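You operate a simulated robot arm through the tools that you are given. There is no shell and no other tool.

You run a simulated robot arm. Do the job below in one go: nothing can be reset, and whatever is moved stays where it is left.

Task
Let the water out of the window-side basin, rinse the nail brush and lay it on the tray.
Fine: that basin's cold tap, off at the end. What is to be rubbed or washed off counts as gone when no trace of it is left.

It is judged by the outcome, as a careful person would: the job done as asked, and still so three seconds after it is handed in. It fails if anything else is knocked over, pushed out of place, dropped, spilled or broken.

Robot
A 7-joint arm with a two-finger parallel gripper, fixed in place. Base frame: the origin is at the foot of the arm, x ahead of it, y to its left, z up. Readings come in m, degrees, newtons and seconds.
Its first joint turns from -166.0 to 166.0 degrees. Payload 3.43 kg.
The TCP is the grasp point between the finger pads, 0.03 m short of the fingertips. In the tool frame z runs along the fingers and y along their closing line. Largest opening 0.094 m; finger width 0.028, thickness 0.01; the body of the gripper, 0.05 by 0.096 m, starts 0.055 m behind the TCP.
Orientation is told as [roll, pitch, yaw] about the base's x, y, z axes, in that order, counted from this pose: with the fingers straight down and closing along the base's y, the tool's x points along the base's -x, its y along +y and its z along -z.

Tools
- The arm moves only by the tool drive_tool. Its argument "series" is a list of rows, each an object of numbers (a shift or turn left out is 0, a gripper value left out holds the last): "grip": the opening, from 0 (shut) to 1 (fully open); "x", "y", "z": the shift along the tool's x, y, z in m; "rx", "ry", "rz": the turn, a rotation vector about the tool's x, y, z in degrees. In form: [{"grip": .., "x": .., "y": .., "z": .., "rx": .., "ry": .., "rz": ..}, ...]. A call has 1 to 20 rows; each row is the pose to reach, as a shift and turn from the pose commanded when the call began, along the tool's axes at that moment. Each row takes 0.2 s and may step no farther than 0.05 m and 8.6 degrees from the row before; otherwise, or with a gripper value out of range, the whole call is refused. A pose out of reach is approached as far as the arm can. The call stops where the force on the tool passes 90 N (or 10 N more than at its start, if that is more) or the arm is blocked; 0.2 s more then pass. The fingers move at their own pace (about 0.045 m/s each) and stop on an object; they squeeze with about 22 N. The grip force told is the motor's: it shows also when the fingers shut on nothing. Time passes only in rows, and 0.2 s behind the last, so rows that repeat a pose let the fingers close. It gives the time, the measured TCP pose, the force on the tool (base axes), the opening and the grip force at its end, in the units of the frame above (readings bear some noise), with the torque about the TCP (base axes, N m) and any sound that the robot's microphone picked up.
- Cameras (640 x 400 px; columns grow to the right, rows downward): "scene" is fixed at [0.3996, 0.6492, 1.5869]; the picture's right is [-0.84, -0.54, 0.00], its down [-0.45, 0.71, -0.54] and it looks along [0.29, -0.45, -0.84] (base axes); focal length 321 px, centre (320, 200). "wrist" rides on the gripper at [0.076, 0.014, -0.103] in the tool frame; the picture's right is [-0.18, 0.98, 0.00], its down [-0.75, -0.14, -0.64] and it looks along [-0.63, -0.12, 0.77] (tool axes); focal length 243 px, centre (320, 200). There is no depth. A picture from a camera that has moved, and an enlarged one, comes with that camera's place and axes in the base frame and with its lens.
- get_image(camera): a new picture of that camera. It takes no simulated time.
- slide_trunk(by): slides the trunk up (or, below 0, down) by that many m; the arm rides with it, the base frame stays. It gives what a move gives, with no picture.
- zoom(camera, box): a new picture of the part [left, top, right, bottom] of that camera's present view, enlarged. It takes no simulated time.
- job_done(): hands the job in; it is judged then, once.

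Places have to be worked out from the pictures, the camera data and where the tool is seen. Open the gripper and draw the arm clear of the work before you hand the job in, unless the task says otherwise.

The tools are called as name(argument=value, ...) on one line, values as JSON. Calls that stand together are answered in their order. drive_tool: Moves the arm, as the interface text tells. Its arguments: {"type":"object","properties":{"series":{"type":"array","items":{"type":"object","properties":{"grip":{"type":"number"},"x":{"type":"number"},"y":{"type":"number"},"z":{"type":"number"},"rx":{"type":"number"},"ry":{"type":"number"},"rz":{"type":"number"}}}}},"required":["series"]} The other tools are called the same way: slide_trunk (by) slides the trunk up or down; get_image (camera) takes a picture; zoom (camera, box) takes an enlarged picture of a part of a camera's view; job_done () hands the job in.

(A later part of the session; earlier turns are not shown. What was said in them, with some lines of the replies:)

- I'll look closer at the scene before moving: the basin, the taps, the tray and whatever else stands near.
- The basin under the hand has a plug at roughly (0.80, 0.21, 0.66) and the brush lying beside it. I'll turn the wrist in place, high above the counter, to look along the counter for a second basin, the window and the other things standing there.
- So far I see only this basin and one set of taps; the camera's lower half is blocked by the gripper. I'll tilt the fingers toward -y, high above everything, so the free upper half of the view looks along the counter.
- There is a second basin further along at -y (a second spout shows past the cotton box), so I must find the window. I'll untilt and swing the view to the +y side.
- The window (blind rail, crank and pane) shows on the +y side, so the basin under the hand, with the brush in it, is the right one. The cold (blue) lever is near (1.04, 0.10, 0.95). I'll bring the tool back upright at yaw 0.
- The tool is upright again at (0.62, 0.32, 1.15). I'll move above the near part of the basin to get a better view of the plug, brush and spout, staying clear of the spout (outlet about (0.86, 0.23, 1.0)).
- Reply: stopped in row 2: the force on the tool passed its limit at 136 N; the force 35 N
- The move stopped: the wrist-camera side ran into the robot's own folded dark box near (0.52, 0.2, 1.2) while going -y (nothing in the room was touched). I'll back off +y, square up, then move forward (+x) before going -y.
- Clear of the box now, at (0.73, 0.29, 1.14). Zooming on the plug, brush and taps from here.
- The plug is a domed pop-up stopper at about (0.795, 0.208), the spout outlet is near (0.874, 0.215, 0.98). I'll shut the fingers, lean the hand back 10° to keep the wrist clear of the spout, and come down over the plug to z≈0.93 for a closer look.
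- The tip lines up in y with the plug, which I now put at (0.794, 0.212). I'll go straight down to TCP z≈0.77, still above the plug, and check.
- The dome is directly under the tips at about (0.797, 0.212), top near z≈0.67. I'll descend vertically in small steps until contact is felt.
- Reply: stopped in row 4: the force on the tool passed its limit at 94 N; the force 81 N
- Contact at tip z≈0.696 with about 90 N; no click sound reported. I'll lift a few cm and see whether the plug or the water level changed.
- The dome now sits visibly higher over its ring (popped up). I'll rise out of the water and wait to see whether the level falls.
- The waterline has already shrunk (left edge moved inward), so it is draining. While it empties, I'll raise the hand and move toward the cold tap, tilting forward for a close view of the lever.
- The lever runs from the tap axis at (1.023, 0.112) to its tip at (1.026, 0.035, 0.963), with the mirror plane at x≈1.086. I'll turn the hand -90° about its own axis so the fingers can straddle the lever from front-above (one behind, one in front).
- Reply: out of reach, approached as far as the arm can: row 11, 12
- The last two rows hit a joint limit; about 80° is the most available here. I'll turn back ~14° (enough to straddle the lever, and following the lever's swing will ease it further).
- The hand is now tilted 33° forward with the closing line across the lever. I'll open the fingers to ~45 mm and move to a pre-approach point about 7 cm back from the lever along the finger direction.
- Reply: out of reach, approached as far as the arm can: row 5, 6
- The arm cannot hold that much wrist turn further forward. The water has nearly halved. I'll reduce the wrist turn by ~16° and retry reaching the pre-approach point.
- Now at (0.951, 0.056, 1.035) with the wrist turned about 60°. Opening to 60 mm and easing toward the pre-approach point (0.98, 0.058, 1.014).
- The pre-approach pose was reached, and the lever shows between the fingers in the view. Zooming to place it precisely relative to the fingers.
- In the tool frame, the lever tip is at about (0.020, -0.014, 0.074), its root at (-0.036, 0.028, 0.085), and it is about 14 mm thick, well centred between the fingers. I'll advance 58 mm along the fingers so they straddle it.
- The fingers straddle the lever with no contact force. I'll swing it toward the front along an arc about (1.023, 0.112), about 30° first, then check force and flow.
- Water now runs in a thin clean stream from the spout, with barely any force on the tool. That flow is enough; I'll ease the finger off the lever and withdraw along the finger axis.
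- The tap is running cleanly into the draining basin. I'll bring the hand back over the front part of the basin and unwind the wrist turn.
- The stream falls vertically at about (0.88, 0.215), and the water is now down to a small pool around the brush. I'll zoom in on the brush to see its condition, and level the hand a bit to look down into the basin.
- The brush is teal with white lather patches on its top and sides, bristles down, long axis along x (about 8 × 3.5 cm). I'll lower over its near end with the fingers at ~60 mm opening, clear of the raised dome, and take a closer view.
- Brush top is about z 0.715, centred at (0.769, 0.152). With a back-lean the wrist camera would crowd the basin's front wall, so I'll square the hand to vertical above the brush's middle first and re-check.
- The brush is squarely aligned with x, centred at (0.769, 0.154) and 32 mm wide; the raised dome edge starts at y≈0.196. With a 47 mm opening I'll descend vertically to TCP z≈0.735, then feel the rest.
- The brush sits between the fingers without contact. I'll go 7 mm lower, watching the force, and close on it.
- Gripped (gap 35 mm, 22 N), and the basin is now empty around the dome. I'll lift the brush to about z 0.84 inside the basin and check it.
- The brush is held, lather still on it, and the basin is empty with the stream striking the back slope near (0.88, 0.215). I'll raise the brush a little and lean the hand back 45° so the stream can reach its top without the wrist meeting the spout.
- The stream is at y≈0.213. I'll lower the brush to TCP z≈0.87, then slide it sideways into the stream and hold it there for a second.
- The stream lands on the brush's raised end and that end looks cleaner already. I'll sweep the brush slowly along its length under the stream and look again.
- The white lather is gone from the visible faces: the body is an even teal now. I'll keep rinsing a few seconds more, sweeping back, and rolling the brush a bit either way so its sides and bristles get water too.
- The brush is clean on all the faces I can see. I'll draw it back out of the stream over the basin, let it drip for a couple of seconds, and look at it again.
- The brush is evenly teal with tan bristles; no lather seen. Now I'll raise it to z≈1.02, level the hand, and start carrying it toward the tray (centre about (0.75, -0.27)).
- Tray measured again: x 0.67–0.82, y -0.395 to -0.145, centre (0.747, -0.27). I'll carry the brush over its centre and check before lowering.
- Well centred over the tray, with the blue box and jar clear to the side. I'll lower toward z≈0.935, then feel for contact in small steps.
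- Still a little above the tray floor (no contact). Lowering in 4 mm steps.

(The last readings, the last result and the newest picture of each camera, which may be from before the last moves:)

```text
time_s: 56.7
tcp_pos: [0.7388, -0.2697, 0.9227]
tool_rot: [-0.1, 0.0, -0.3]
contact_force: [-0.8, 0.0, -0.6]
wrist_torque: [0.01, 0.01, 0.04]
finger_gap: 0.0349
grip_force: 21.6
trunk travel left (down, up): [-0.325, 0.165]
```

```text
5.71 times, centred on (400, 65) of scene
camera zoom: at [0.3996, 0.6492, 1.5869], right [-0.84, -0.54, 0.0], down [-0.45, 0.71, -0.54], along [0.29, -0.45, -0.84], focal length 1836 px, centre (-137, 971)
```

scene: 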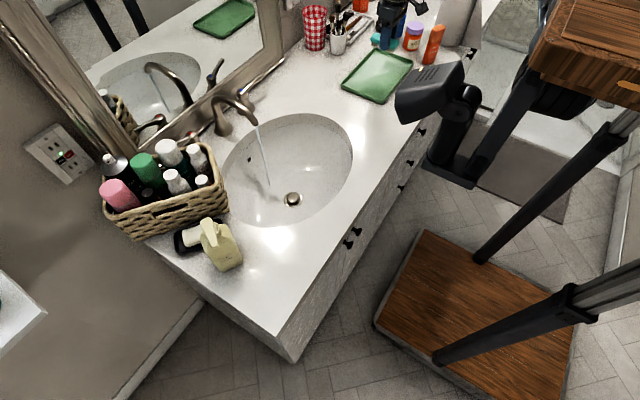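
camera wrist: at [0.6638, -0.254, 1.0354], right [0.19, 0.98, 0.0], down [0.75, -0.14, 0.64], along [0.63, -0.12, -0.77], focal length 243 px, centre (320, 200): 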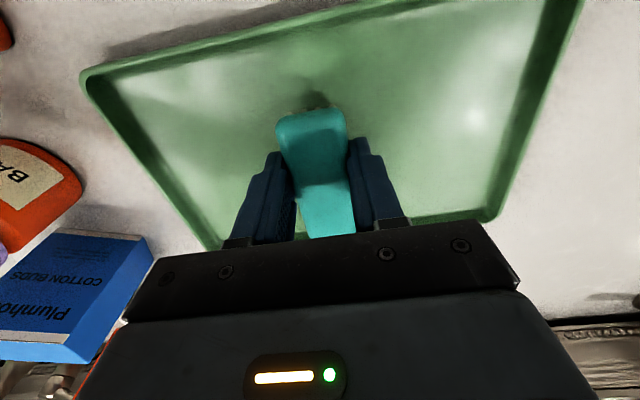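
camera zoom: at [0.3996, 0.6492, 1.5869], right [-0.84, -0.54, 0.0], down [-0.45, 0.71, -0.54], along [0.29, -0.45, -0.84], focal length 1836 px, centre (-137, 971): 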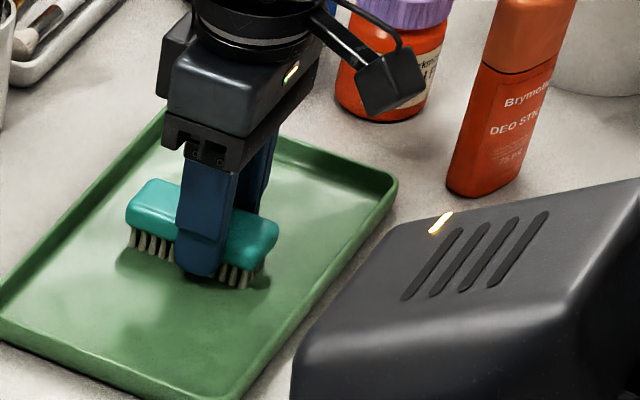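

Very close now, still no reaction force. Continuing down in 3 mm steps with readings.

drive_tool(series=[{"grip": 0.2, "z": 0.003}])

drive_tool(series=[{"grip": 0.2, "z": 0.003}])

zoom(camera="scene", box=[360, 30, 440, 100])

```text
time_s: 57.1
tcp_pos: [0.7384, -0.2692, 0.9207]
tool_rot: [-0.3, -0.1, -0.4]
contact_force: [-3.0, -1.6, 17.2]
wrist_torque: [-0.02, 0.04, 0.04]
finger_gap: 0.0353
grip_force: 22.2
trunk travel left (down, up): [-0.325, 0.165]
```

```text
time_s: 57.5
tcp_pos: [0.7396, -0.2691, 0.9181]
tool_rot: [-0.2, -0.2, -0.3]
contact_force: [-1.5, -3.7, 33.2]
wrist_torque: [-0.06, 0.08, -0.04]
finger_gap: 0.0352
grip_force: 22.2
trunk travel left (down, up): [-0.325, 0.165]
```

```text
5.71 times, centred on (400, 65) of scene
camera zoom: at [0.3996, 0.6492, 1.5869], right [-0.84, -0.54, 0.0], down [-0.45, 0.71, -0.54], along [0.29, -0.45, -0.84], focal length 1836 px, centre (-137, 971)
```

zoom: 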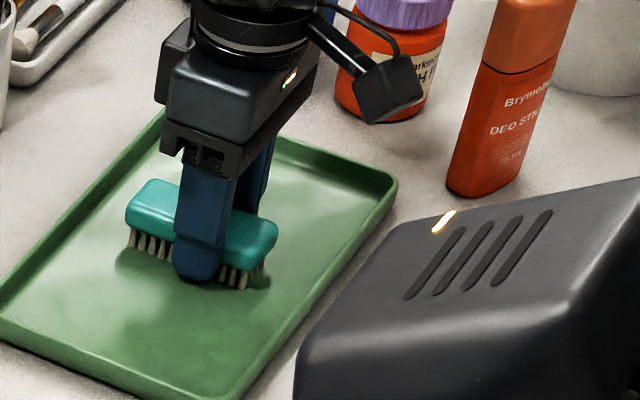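

Contact: the brush stands on the tray floor. I'll ease off 3 mm, open the fingers just enough, and rise straight up.

drive_tool(series=[{"grip": 0.2, "z": -0.003}, {"grip": 0.42, "z": -0.003}, {"grip": 0.55, "z": -0.003}, {"grip": 0.55, "z": -0.003}, {"grip": 0.55, "z": -0.02}, {"grip": 0.55, "z": -0.06}, {"grip": 0.55, "z": -0.1}, {"grip": 0.55, "z": -0.14}])

get_image(camera="wrist")

zoom(camera="scene", box=[340, 10, 460, 110])

```text
time_s: 59.3
tcp_pos: [0.7365, -0.2688, 1.0559]
tool_rot: [-0.1, 0.0, -0.3]
contact_force: [0.2, -0.3, 0.8]
wrist_torque: [0.01, -0.03, 0.02]
finger_gap: 0.0518
grip_force: 0.0
trunk travel left (down, up): [-0.325, 0.165]
```

```text
taken
camera wrist: at [0.6611, -0.2532, 1.1582], right [0.19, 0.98, 0.0], down [0.75, -0.14, 0.64], along [0.63, -0.12, -0.77], focal length 243 px, centre (320, 200)
```

wrist: 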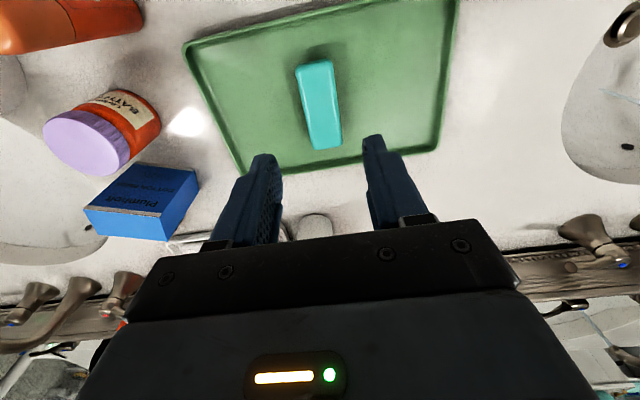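

```text
4.00 times, centred on (400, 60) of scene
camera zoom: at [0.3996, 0.6492, 1.5869], right [-0.84, -0.54, 0.0], down [-0.45, 0.71, -0.54], along [0.29, -0.45, -0.84], focal length 1286 px, centre (0, 760)
```

zoom: 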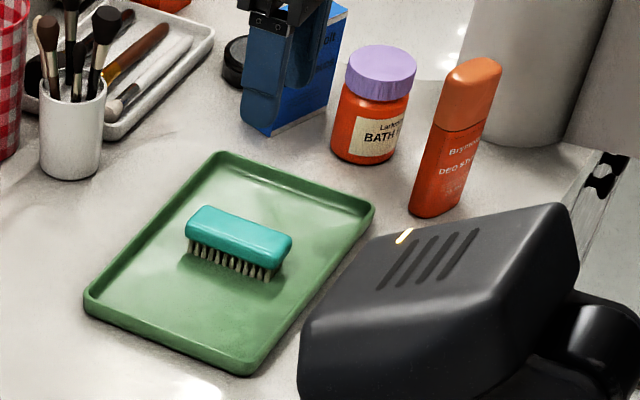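

Zooming in on the brush to check that nothing was left where the fingers held it, and on the basin to confirm it is empty.

zoom(camera="scene", box=[380, 55, 420, 85])

zoom(camera="wrist", box=[270, 40, 370, 160])

zoom(camera="scene", box=[200, 80, 370, 240])

```text
13.33 times, centred on (400, 70) of scene
camera zoom: at [0.3996, 0.6492, 1.5869], right [-0.84, -0.54, 0.0], down [-0.45, 0.71, -0.54], along [0.29, -0.45, -0.84], focal length 4285 px, centre (-747, 1933)
```

zoom: 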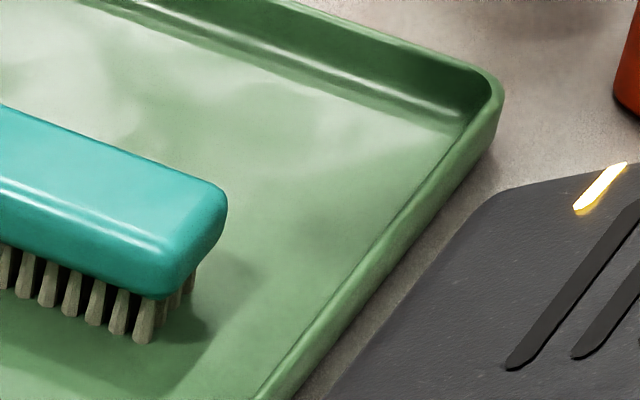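

```text
3.33 times, centred on (320, 100) of wrist
camera zoom: at [0.6611, -0.2532, 1.1582], right [0.19, 0.98, 0.0], down [0.75, -0.14, 0.64], along [0.63, -0.12, -0.77], focal length 809 px, centre (320, 533)
```

zoom: 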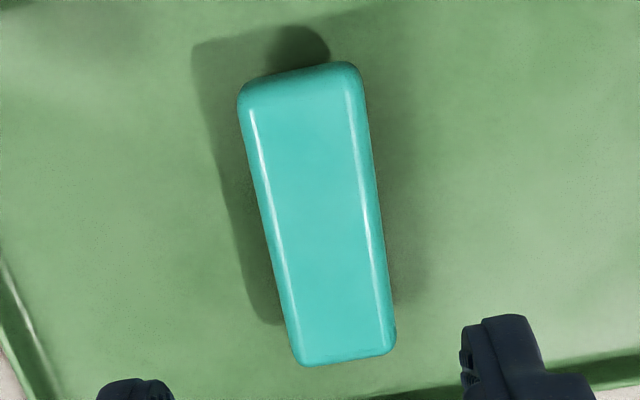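

```text
2.50 times, centred on (285, 160) of scene
camera zoom: at [0.3996, 0.6492, 1.5869], right [-0.84, -0.54, 0.0], down [-0.45, 0.71, -0.54], along [0.29, -0.45, -0.84], focal length 803 px, centre (408, 300)
```

zoom: 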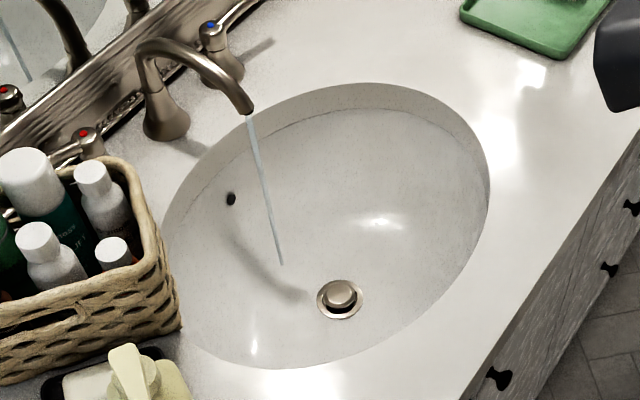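

The brush is spotless and upright on the tray, and the basin is empty with only the tap stream running. Now I'll close the fingers and go back to the cold tap, tilting forward for a view of the lever.

drive_tool(series=[{"grip": 0.3, "y": 0.045, "z": -0.01}, {"grip": 0, "y": 0.09, "z": -0.02, "ry": -5}, {"grip": 0, "y": 0.135, "z": -0.03, "ry": -10}, {"grip": 0, "x": -0.01, "y": 0.18, "z": -0.03, "ry": -15}, {"grip": 0, "x": -0.02, "y": 0.225, "z": -0.03, "ry": -20}, {"grip": 0, "x": -0.03, "y": 0.27, "z": -0.03, "ry": -26}, {"grip": 0, "x": -0.05, "y": 0.31, "z": -0.03, "ry": -33}, {"grip": 0, "x": -0.08, "y": 0.315, "z": -0.03, "ry": -33}])

get_image(camera="wrist")

zoom(camera="scene", box=[180, 40, 320, 127])

```text
time_s: 61.1
tcp_pos: [0.8191, 0.0486, 1.0854]
tool_rot: [-0.2, -33.0, -0.2]
contact_force: [-0.4, -0.1, -0.3]
wrist_torque: [0.02, 0.0, 0.04]
finger_gap: 0.0002
grip_force: 22.5
trunk travel left (down, up): [-0.325, 0.165]
```

```text
taken
camera wrist: at [0.6993, 0.062, 1.1299], right [0.16, 0.98, 0.1], down [0.28, -0.14, 0.95], along [0.95, -0.12, -0.3], focal length 243 px, centre (320, 200)
```

wrist: 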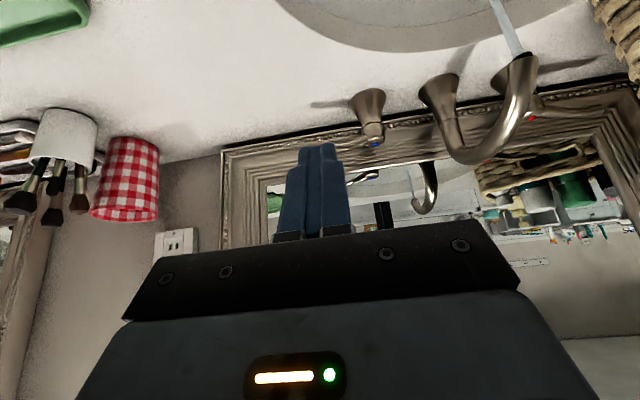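

```text
4.57 times, centred on (250, 84) of scene
camera zoom: at [0.3996, 0.6492, 1.5869], right [-0.84, -0.54, 0.0], down [-0.45, 0.71, -0.54], along [0.29, -0.45, -0.84], focal length 1469 px, centre (640, 733)
```

zoom: 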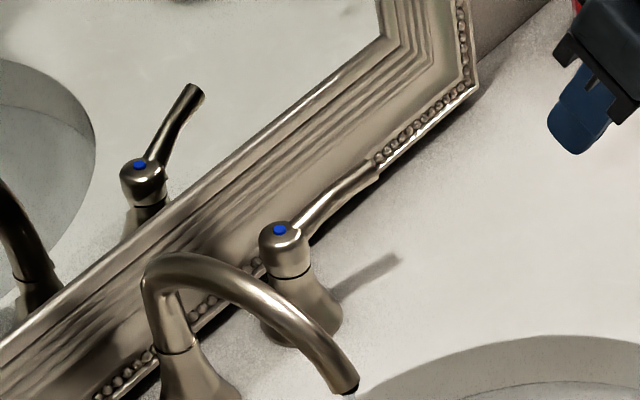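

The lever now sits about 13° open, tip near (1.008, 0.03, 0.963). I'll bring the closed fingertips in front of it, at TCP (0.95, 0.05, 0.965), about 3.5 cm short of contact.

drive_tool(series=[{"grip": 0, "x": -0.0111, "y": 0.0003, "z": 0.0431}, {"grip": 0, "x": -0.0222, "y": 0.0007, "z": 0.0862}, {"grip": 0, "x": -0.0332, "y": 0.001, "z": 0.1293}, {"grip": 0, "x": -0.0443, "y": 0.0014, "z": 0.1724}])

get_image(camera="wrist")

zoom(camera="scene", box=[180, 40, 340, 140])

```text
time_s: 62.1
tcp_pos: [0.9513, 0.0458, 0.9673]
tool_rot: [-0.1, -33.0, -0.2]
contact_force: [-0.9, -0.2, 0.5]
wrist_torque: [0.0, -0.01, -0.02]
finger_gap: 0.0004
grip_force: 22.2
trunk travel left (down, up): [-0.325, 0.165]
```

```text
taken
camera wrist: at [0.831, 0.0605, 1.0108], right [0.16, 0.98, 0.1], down [0.28, -0.14, 0.95], along [0.95, -0.12, -0.3], focal length 243 px, centre (320, 200)
```

wrist: 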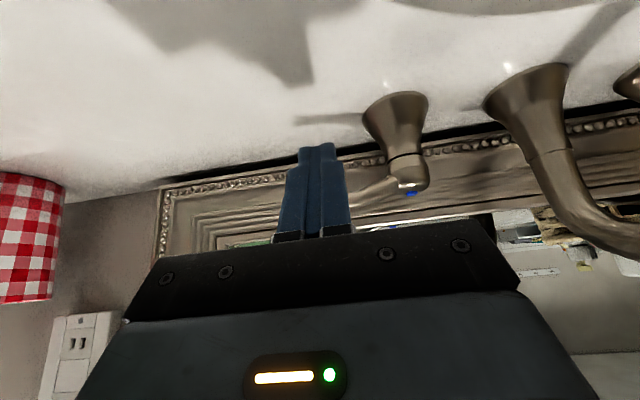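

```text
4.00 times, centred on (260, 90) of scene
camera zoom: at [0.3996, 0.6492, 1.5869], right [-0.84, -0.54, 0.0], down [-0.45, 0.71, -0.54], along [0.29, -0.45, -0.84], focal length 1286 px, centre (560, 640)
```

zoom: 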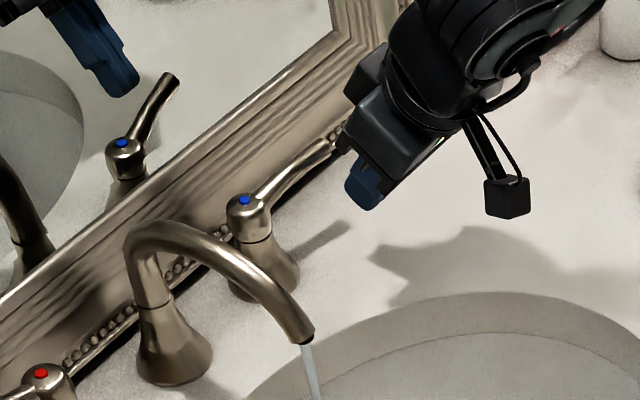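

The fingertips are in front of the lever with clear space. I'll push forward in small steps until the lever is reached.

drive_tool(series=[{"grip": 0, "x": -0.0101, "y": 0.001, "z": 0.0065}, {"grip": 0, "x": -0.0193, "y": 0.002, "z": 0.0125}, {"grip": 0, "x": -0.0252, "y": 0.002, "z": 0.0164}, {"grip": 0, "x": -0.0294, "y": 0.002, "z": 0.0191}])

zoom(camera="scene", box=[180, 40, 340, 140])

```text
time_s: 63.1
tcp_pos: [0.9862, 0.0485, 0.9657]
tool_rot: [-0.2, -32.9, -0.2]
contact_force: [-0.8, -0.6, -1.2]
wrist_torque: [-0.03, 0.04, 0.0]
finger_gap: 0.0001
grip_force: 21.7
trunk travel left (down, up): [-0.325, 0.165]
```

```text
4.00 times, centred on (260, 90) of scene
camera zoom: at [0.3996, 0.6492, 1.5869], right [-0.84, -0.54, 0.0], down [-0.45, 0.71, -0.54], along [0.29, -0.45, -0.84], focal length 1286 px, centre (560, 640)
```

zoom: 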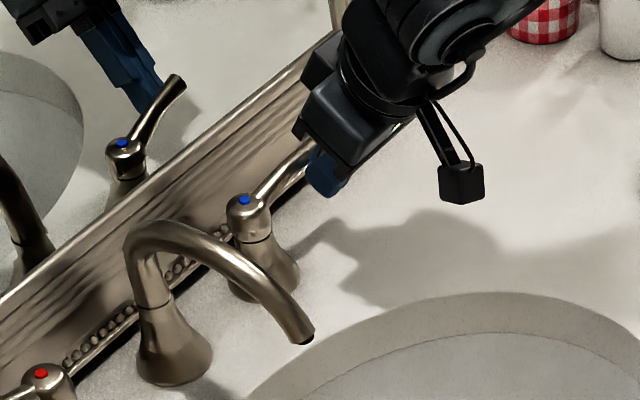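

The stream has already stopped. I'll push on a few millimetres more to bring the lever fully home, stopping when force builds.

drive_tool(series=[{"grip": 0, "x": -0.0034, "z": 0.0022}])

drive_tool(series=[{"grip": 0, "x": -0.0034, "z": 0.0022}])

zoom(camera="scene", box=[180, 40, 340, 140])

```text
time_s: 63.5
tcp_pos: [0.9892, 0.0485, 0.9649]
tool_rot: [-0.1, -32.9, -0.3]
contact_force: [-1.0, -0.5, -1.1]
wrist_torque: [-0.02, 0.08, 0.01]
finger_gap: 0.0
grip_force: 21.8
trunk travel left (down, up): [-0.325, 0.165]
```

```text
time_s: 63.9
tcp_pos: [0.9937, 0.049, 0.966]
tool_rot: [-0.1, -33.0, -0.2]
contact_force: [-4.3, -0.5, -1.2]
wrist_torque: [-0.01, 0.08, -0.02]
finger_gap: 0.0
grip_force: 22.2
trunk travel left (down, up): [-0.325, 0.165]
```

```text
4.00 times, centred on (260, 90) of scene
camera zoom: at [0.3996, 0.6492, 1.5869], right [-0.84, -0.54, 0.0], down [-0.45, 0.71, -0.54], along [0.29, -0.45, -0.84], focal length 1286 px, centre (560, 640)
```

zoom: 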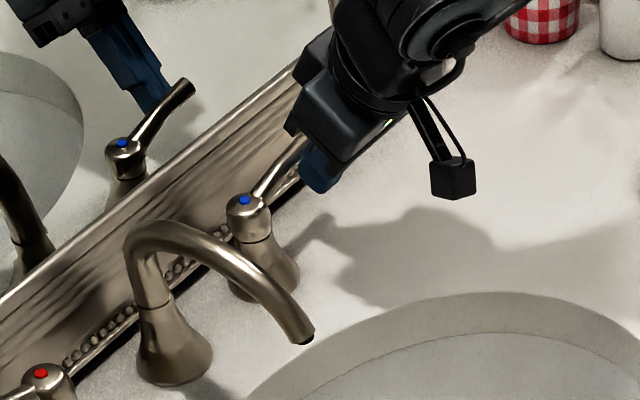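

Light resistance (about 4 N) is starting; expected home is near TCP x≈0.999. Two more small steps.

drive_tool(series=[{"grip": 0, "x": -0.0025, "z": 0.0016}])

drive_tool(series=[{"grip": 0, "x": -0.0025, "z": 0.0016}])

```text
time_s: 64.3
tcp_pos: [0.9959, 0.0486, 0.9632]
tool_rot: [-0.1, -32.8, -0.2]
contact_force: [-21.4, -2.9, -5.2]
wrist_torque: [0.0, 0.4, 0.01]
finger_gap: 0.0001
grip_force: 22.0
trunk travel left (down, up): [-0.325, 0.165]
```

```text
time_s: 64.7
tcp_pos: [0.9971, 0.0489, 0.9617]
tool_rot: [-0.1, -32.5, -0.1]
contact_force: [-50.0, -5.9, -11.6]
wrist_torque: [0.16, 0.78, 0.16]
finger_gap: 0.0
grip_force: 21.8
trunk travel left (down, up): [-0.325, 0.165]
```

The force rose sharply (50 N), so the lever is hard against its closed stop. I'll back straight off and check the tap and spout.

drive_tool(series=[{"grip": 0, "x": 0.0084, "z": -0.0055}, {"grip": 0, "x": 0.0252, "z": -0.0164}, {"grip": 0, "x": 0.042, "z": -0.04}, {"grip": 0, "x": 0.045, "z": -0.085}, {"grip": 0, "x": 0.048, "z": -0.13}, {"grip": 0, "x": 0.05, "z": -0.17}])

zoom(camera="scene", box=[180, 40, 320, 127])

get_image(camera="scene")

get_image(camera="wrist")

```text
time_s: 66.1
tcp_pos: [0.8663, 0.0511, 1.0792]
tool_rot: [-0.2, -32.9, -0.3]
contact_force: [0.6, 0.6, 0.1]
wrist_torque: [-0.02, -0.03, -0.03]
finger_gap: 0.0
grip_force: 21.8
trunk travel left (down, up): [-0.325, 0.165]
```

```text
4.57 times, centred on (250, 84) of scene
camera zoom: at [0.3996, 0.6492, 1.5869], right [-0.84, -0.54, 0.0], down [-0.45, 0.71, -0.54], along [0.29, -0.45, -0.84], focal length 1469 px, centre (640, 733)
```

zoom: 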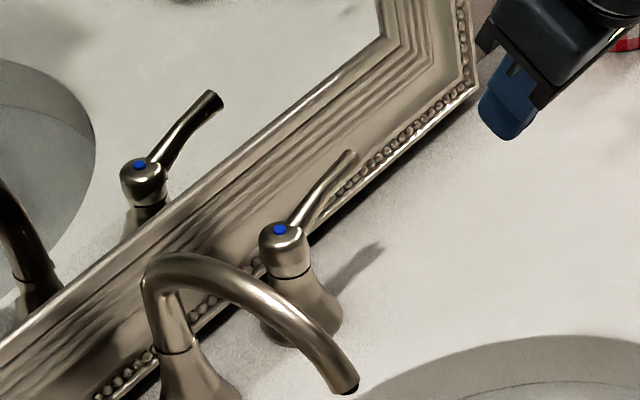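

```text
taken
```

scene: 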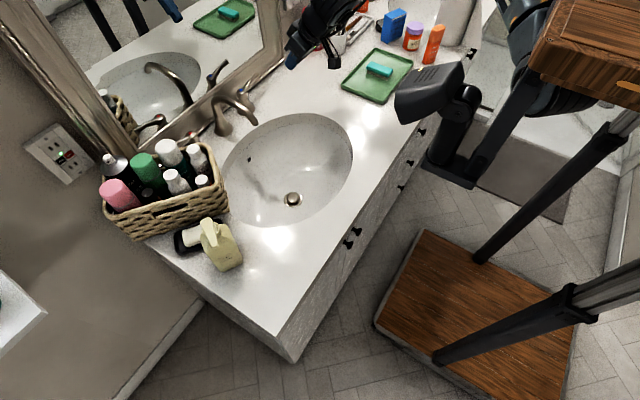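

```text
taken
camera wrist: at [0.7464, 0.0651, 1.1227], right [0.16, 0.98, 0.1], down [0.28, -0.14, 0.95], along [0.95, -0.12, -0.3], focal length 243 px, centre (320, 200)
```

wrist: 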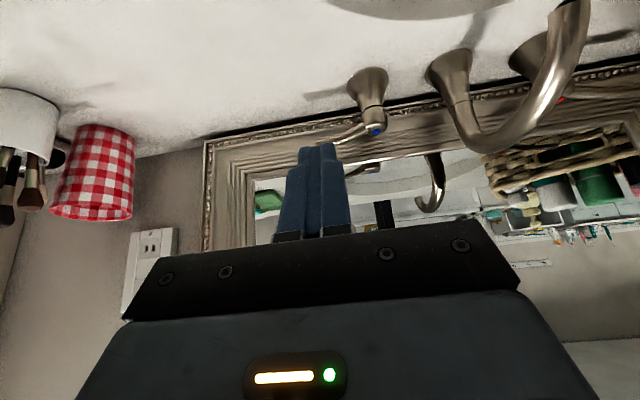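

The lever is back at its original closed position and no water runs. I'll raise the arm away, level it, open the gripper, and wait while checking the basin and tray one last time.

drive_tool(series=[{"grip": 0.3, "x": 0.02, "z": -0.04, "ry": 6}, {"grip": 0.6, "x": 0.04, "z": -0.07, "y": 0.03, "ry": 12}, {"grip": 1, "x": 0.05, "z": -0.09, "y": 0.07, "ry": 18}, {"grip": 1, "x": 0.06, "z": -0.1, "y": 0.11, "ry": 24}, {"grip": 1, "x": 0.06, "z": -0.11, "y": 0.15, "ry": 30}, {"grip": 1, "x": 0.06, "z": -0.12, "y": 0.19, "ry": 33}, {"grip": 1, "x": 0.06, "z": -0.12, "y": 0.23, "ry": 33}, {"grip": 1, "x": 0.06, "z": -0.12, "y": 0.23, "ry": 33}])

get_image(camera="scene")

zoom(camera="scene", box=[210, 90, 370, 240])

zoom(camera="scene", box=[330, 30, 430, 110])

get_image(camera="wrist")

```text
time_s: 67.9
tcp_pos: [0.7502, 0.2809, 1.1493]
tool_rot: [-0.1, 0.0, -0.3]
contact_force: [0.2, -0.1, -0.5]
wrist_torque: [0.0, -0.04, 0.03]
finger_gap: 0.094
grip_force: 0.1
trunk travel left (down, up): [-0.325, 0.165]
```

```text
taken
```

scene: 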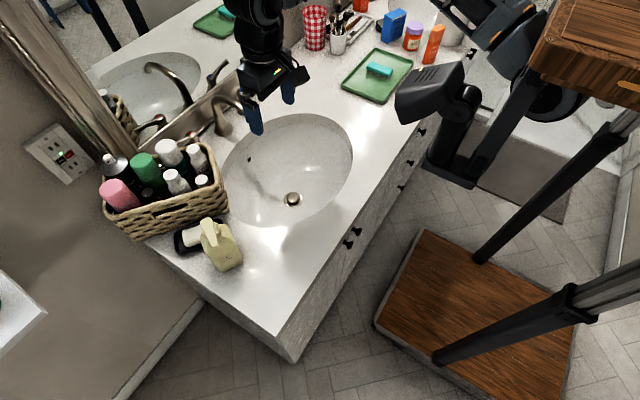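

```text
2.67 times, centred on (290, 165) of scene
camera zoom: at [0.3996, 0.6492, 1.5869], right [-0.84, -0.54, 0.0], down [-0.45, 0.71, -0.54], along [0.29, -0.45, -0.84], focal length 857 px, centre (400, 293)
```

zoom: 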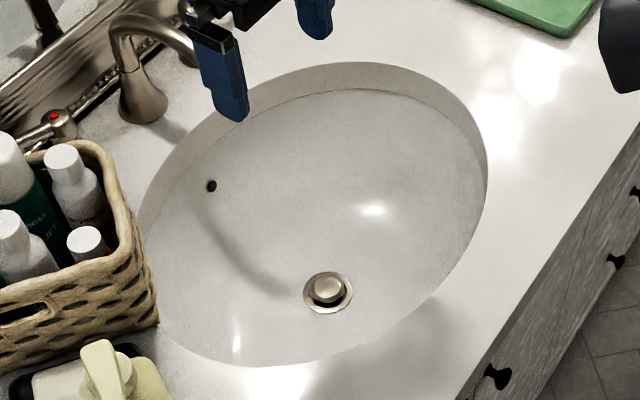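

```text
5.00 times, centred on (380, 70) of scene
camera zoom: at [0.3996, 0.6492, 1.5869], right [-0.84, -0.54, 0.0], down [-0.45, 0.71, -0.54], along [0.29, -0.45, -0.84], focal length 1607 px, centre (20, 850)
```

zoom: 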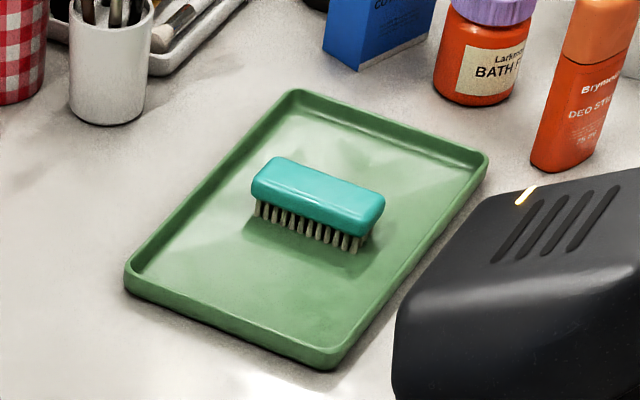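

```text
taken
camera wrist: at [0.6737, 0.2954, 1.2511], right [0.19, 0.98, 0.0], down [0.75, -0.14, 0.64], along [0.63, -0.12, -0.77], focal length 243 px, centre (320, 200)
```

wrist: 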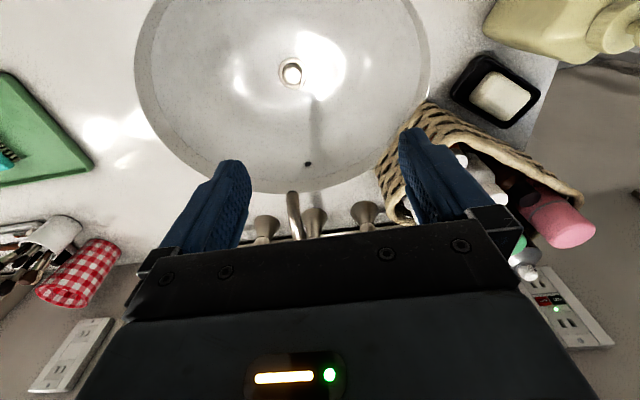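

Everything checks out: the basin is empty with the plug up, the cold tap is shut, the clean brush rests on the green tray, and nothing else has moved. The gripper is open and clear, so I'm handing the job in.

job_done()

```text
The job is handed in.
```

The window-side basin is drained, and the nail brush is rinsed and lying on the green tray. I've handed the job in but have seen no verdict yet.

- **Basin:** I pressed the plug and it popped up. The basin is empty and the plug is still up. I took the basin under the arm as the window-side one because the only window I could see was on that side, and the brush was in it.
- **Brush:** I held it under the cold stream until no white lather showed on the body, sides or bristles. I checked again on the tray, including most of where the fingers had gripped, and it was clean. I never saw the tips of the bristles face-on. It is standing on its bristles in the middle of the tray.
- **Tap:** I used only that basin's cold tap. Its lever is back at its closed stop and no water runs.
- **Contact:** Early on, the wrist bumped the robot's own folded box, and I moved around it after that. Nothing in the room was touched or shifted by it.

The gripper is open and raised clear of the counter.
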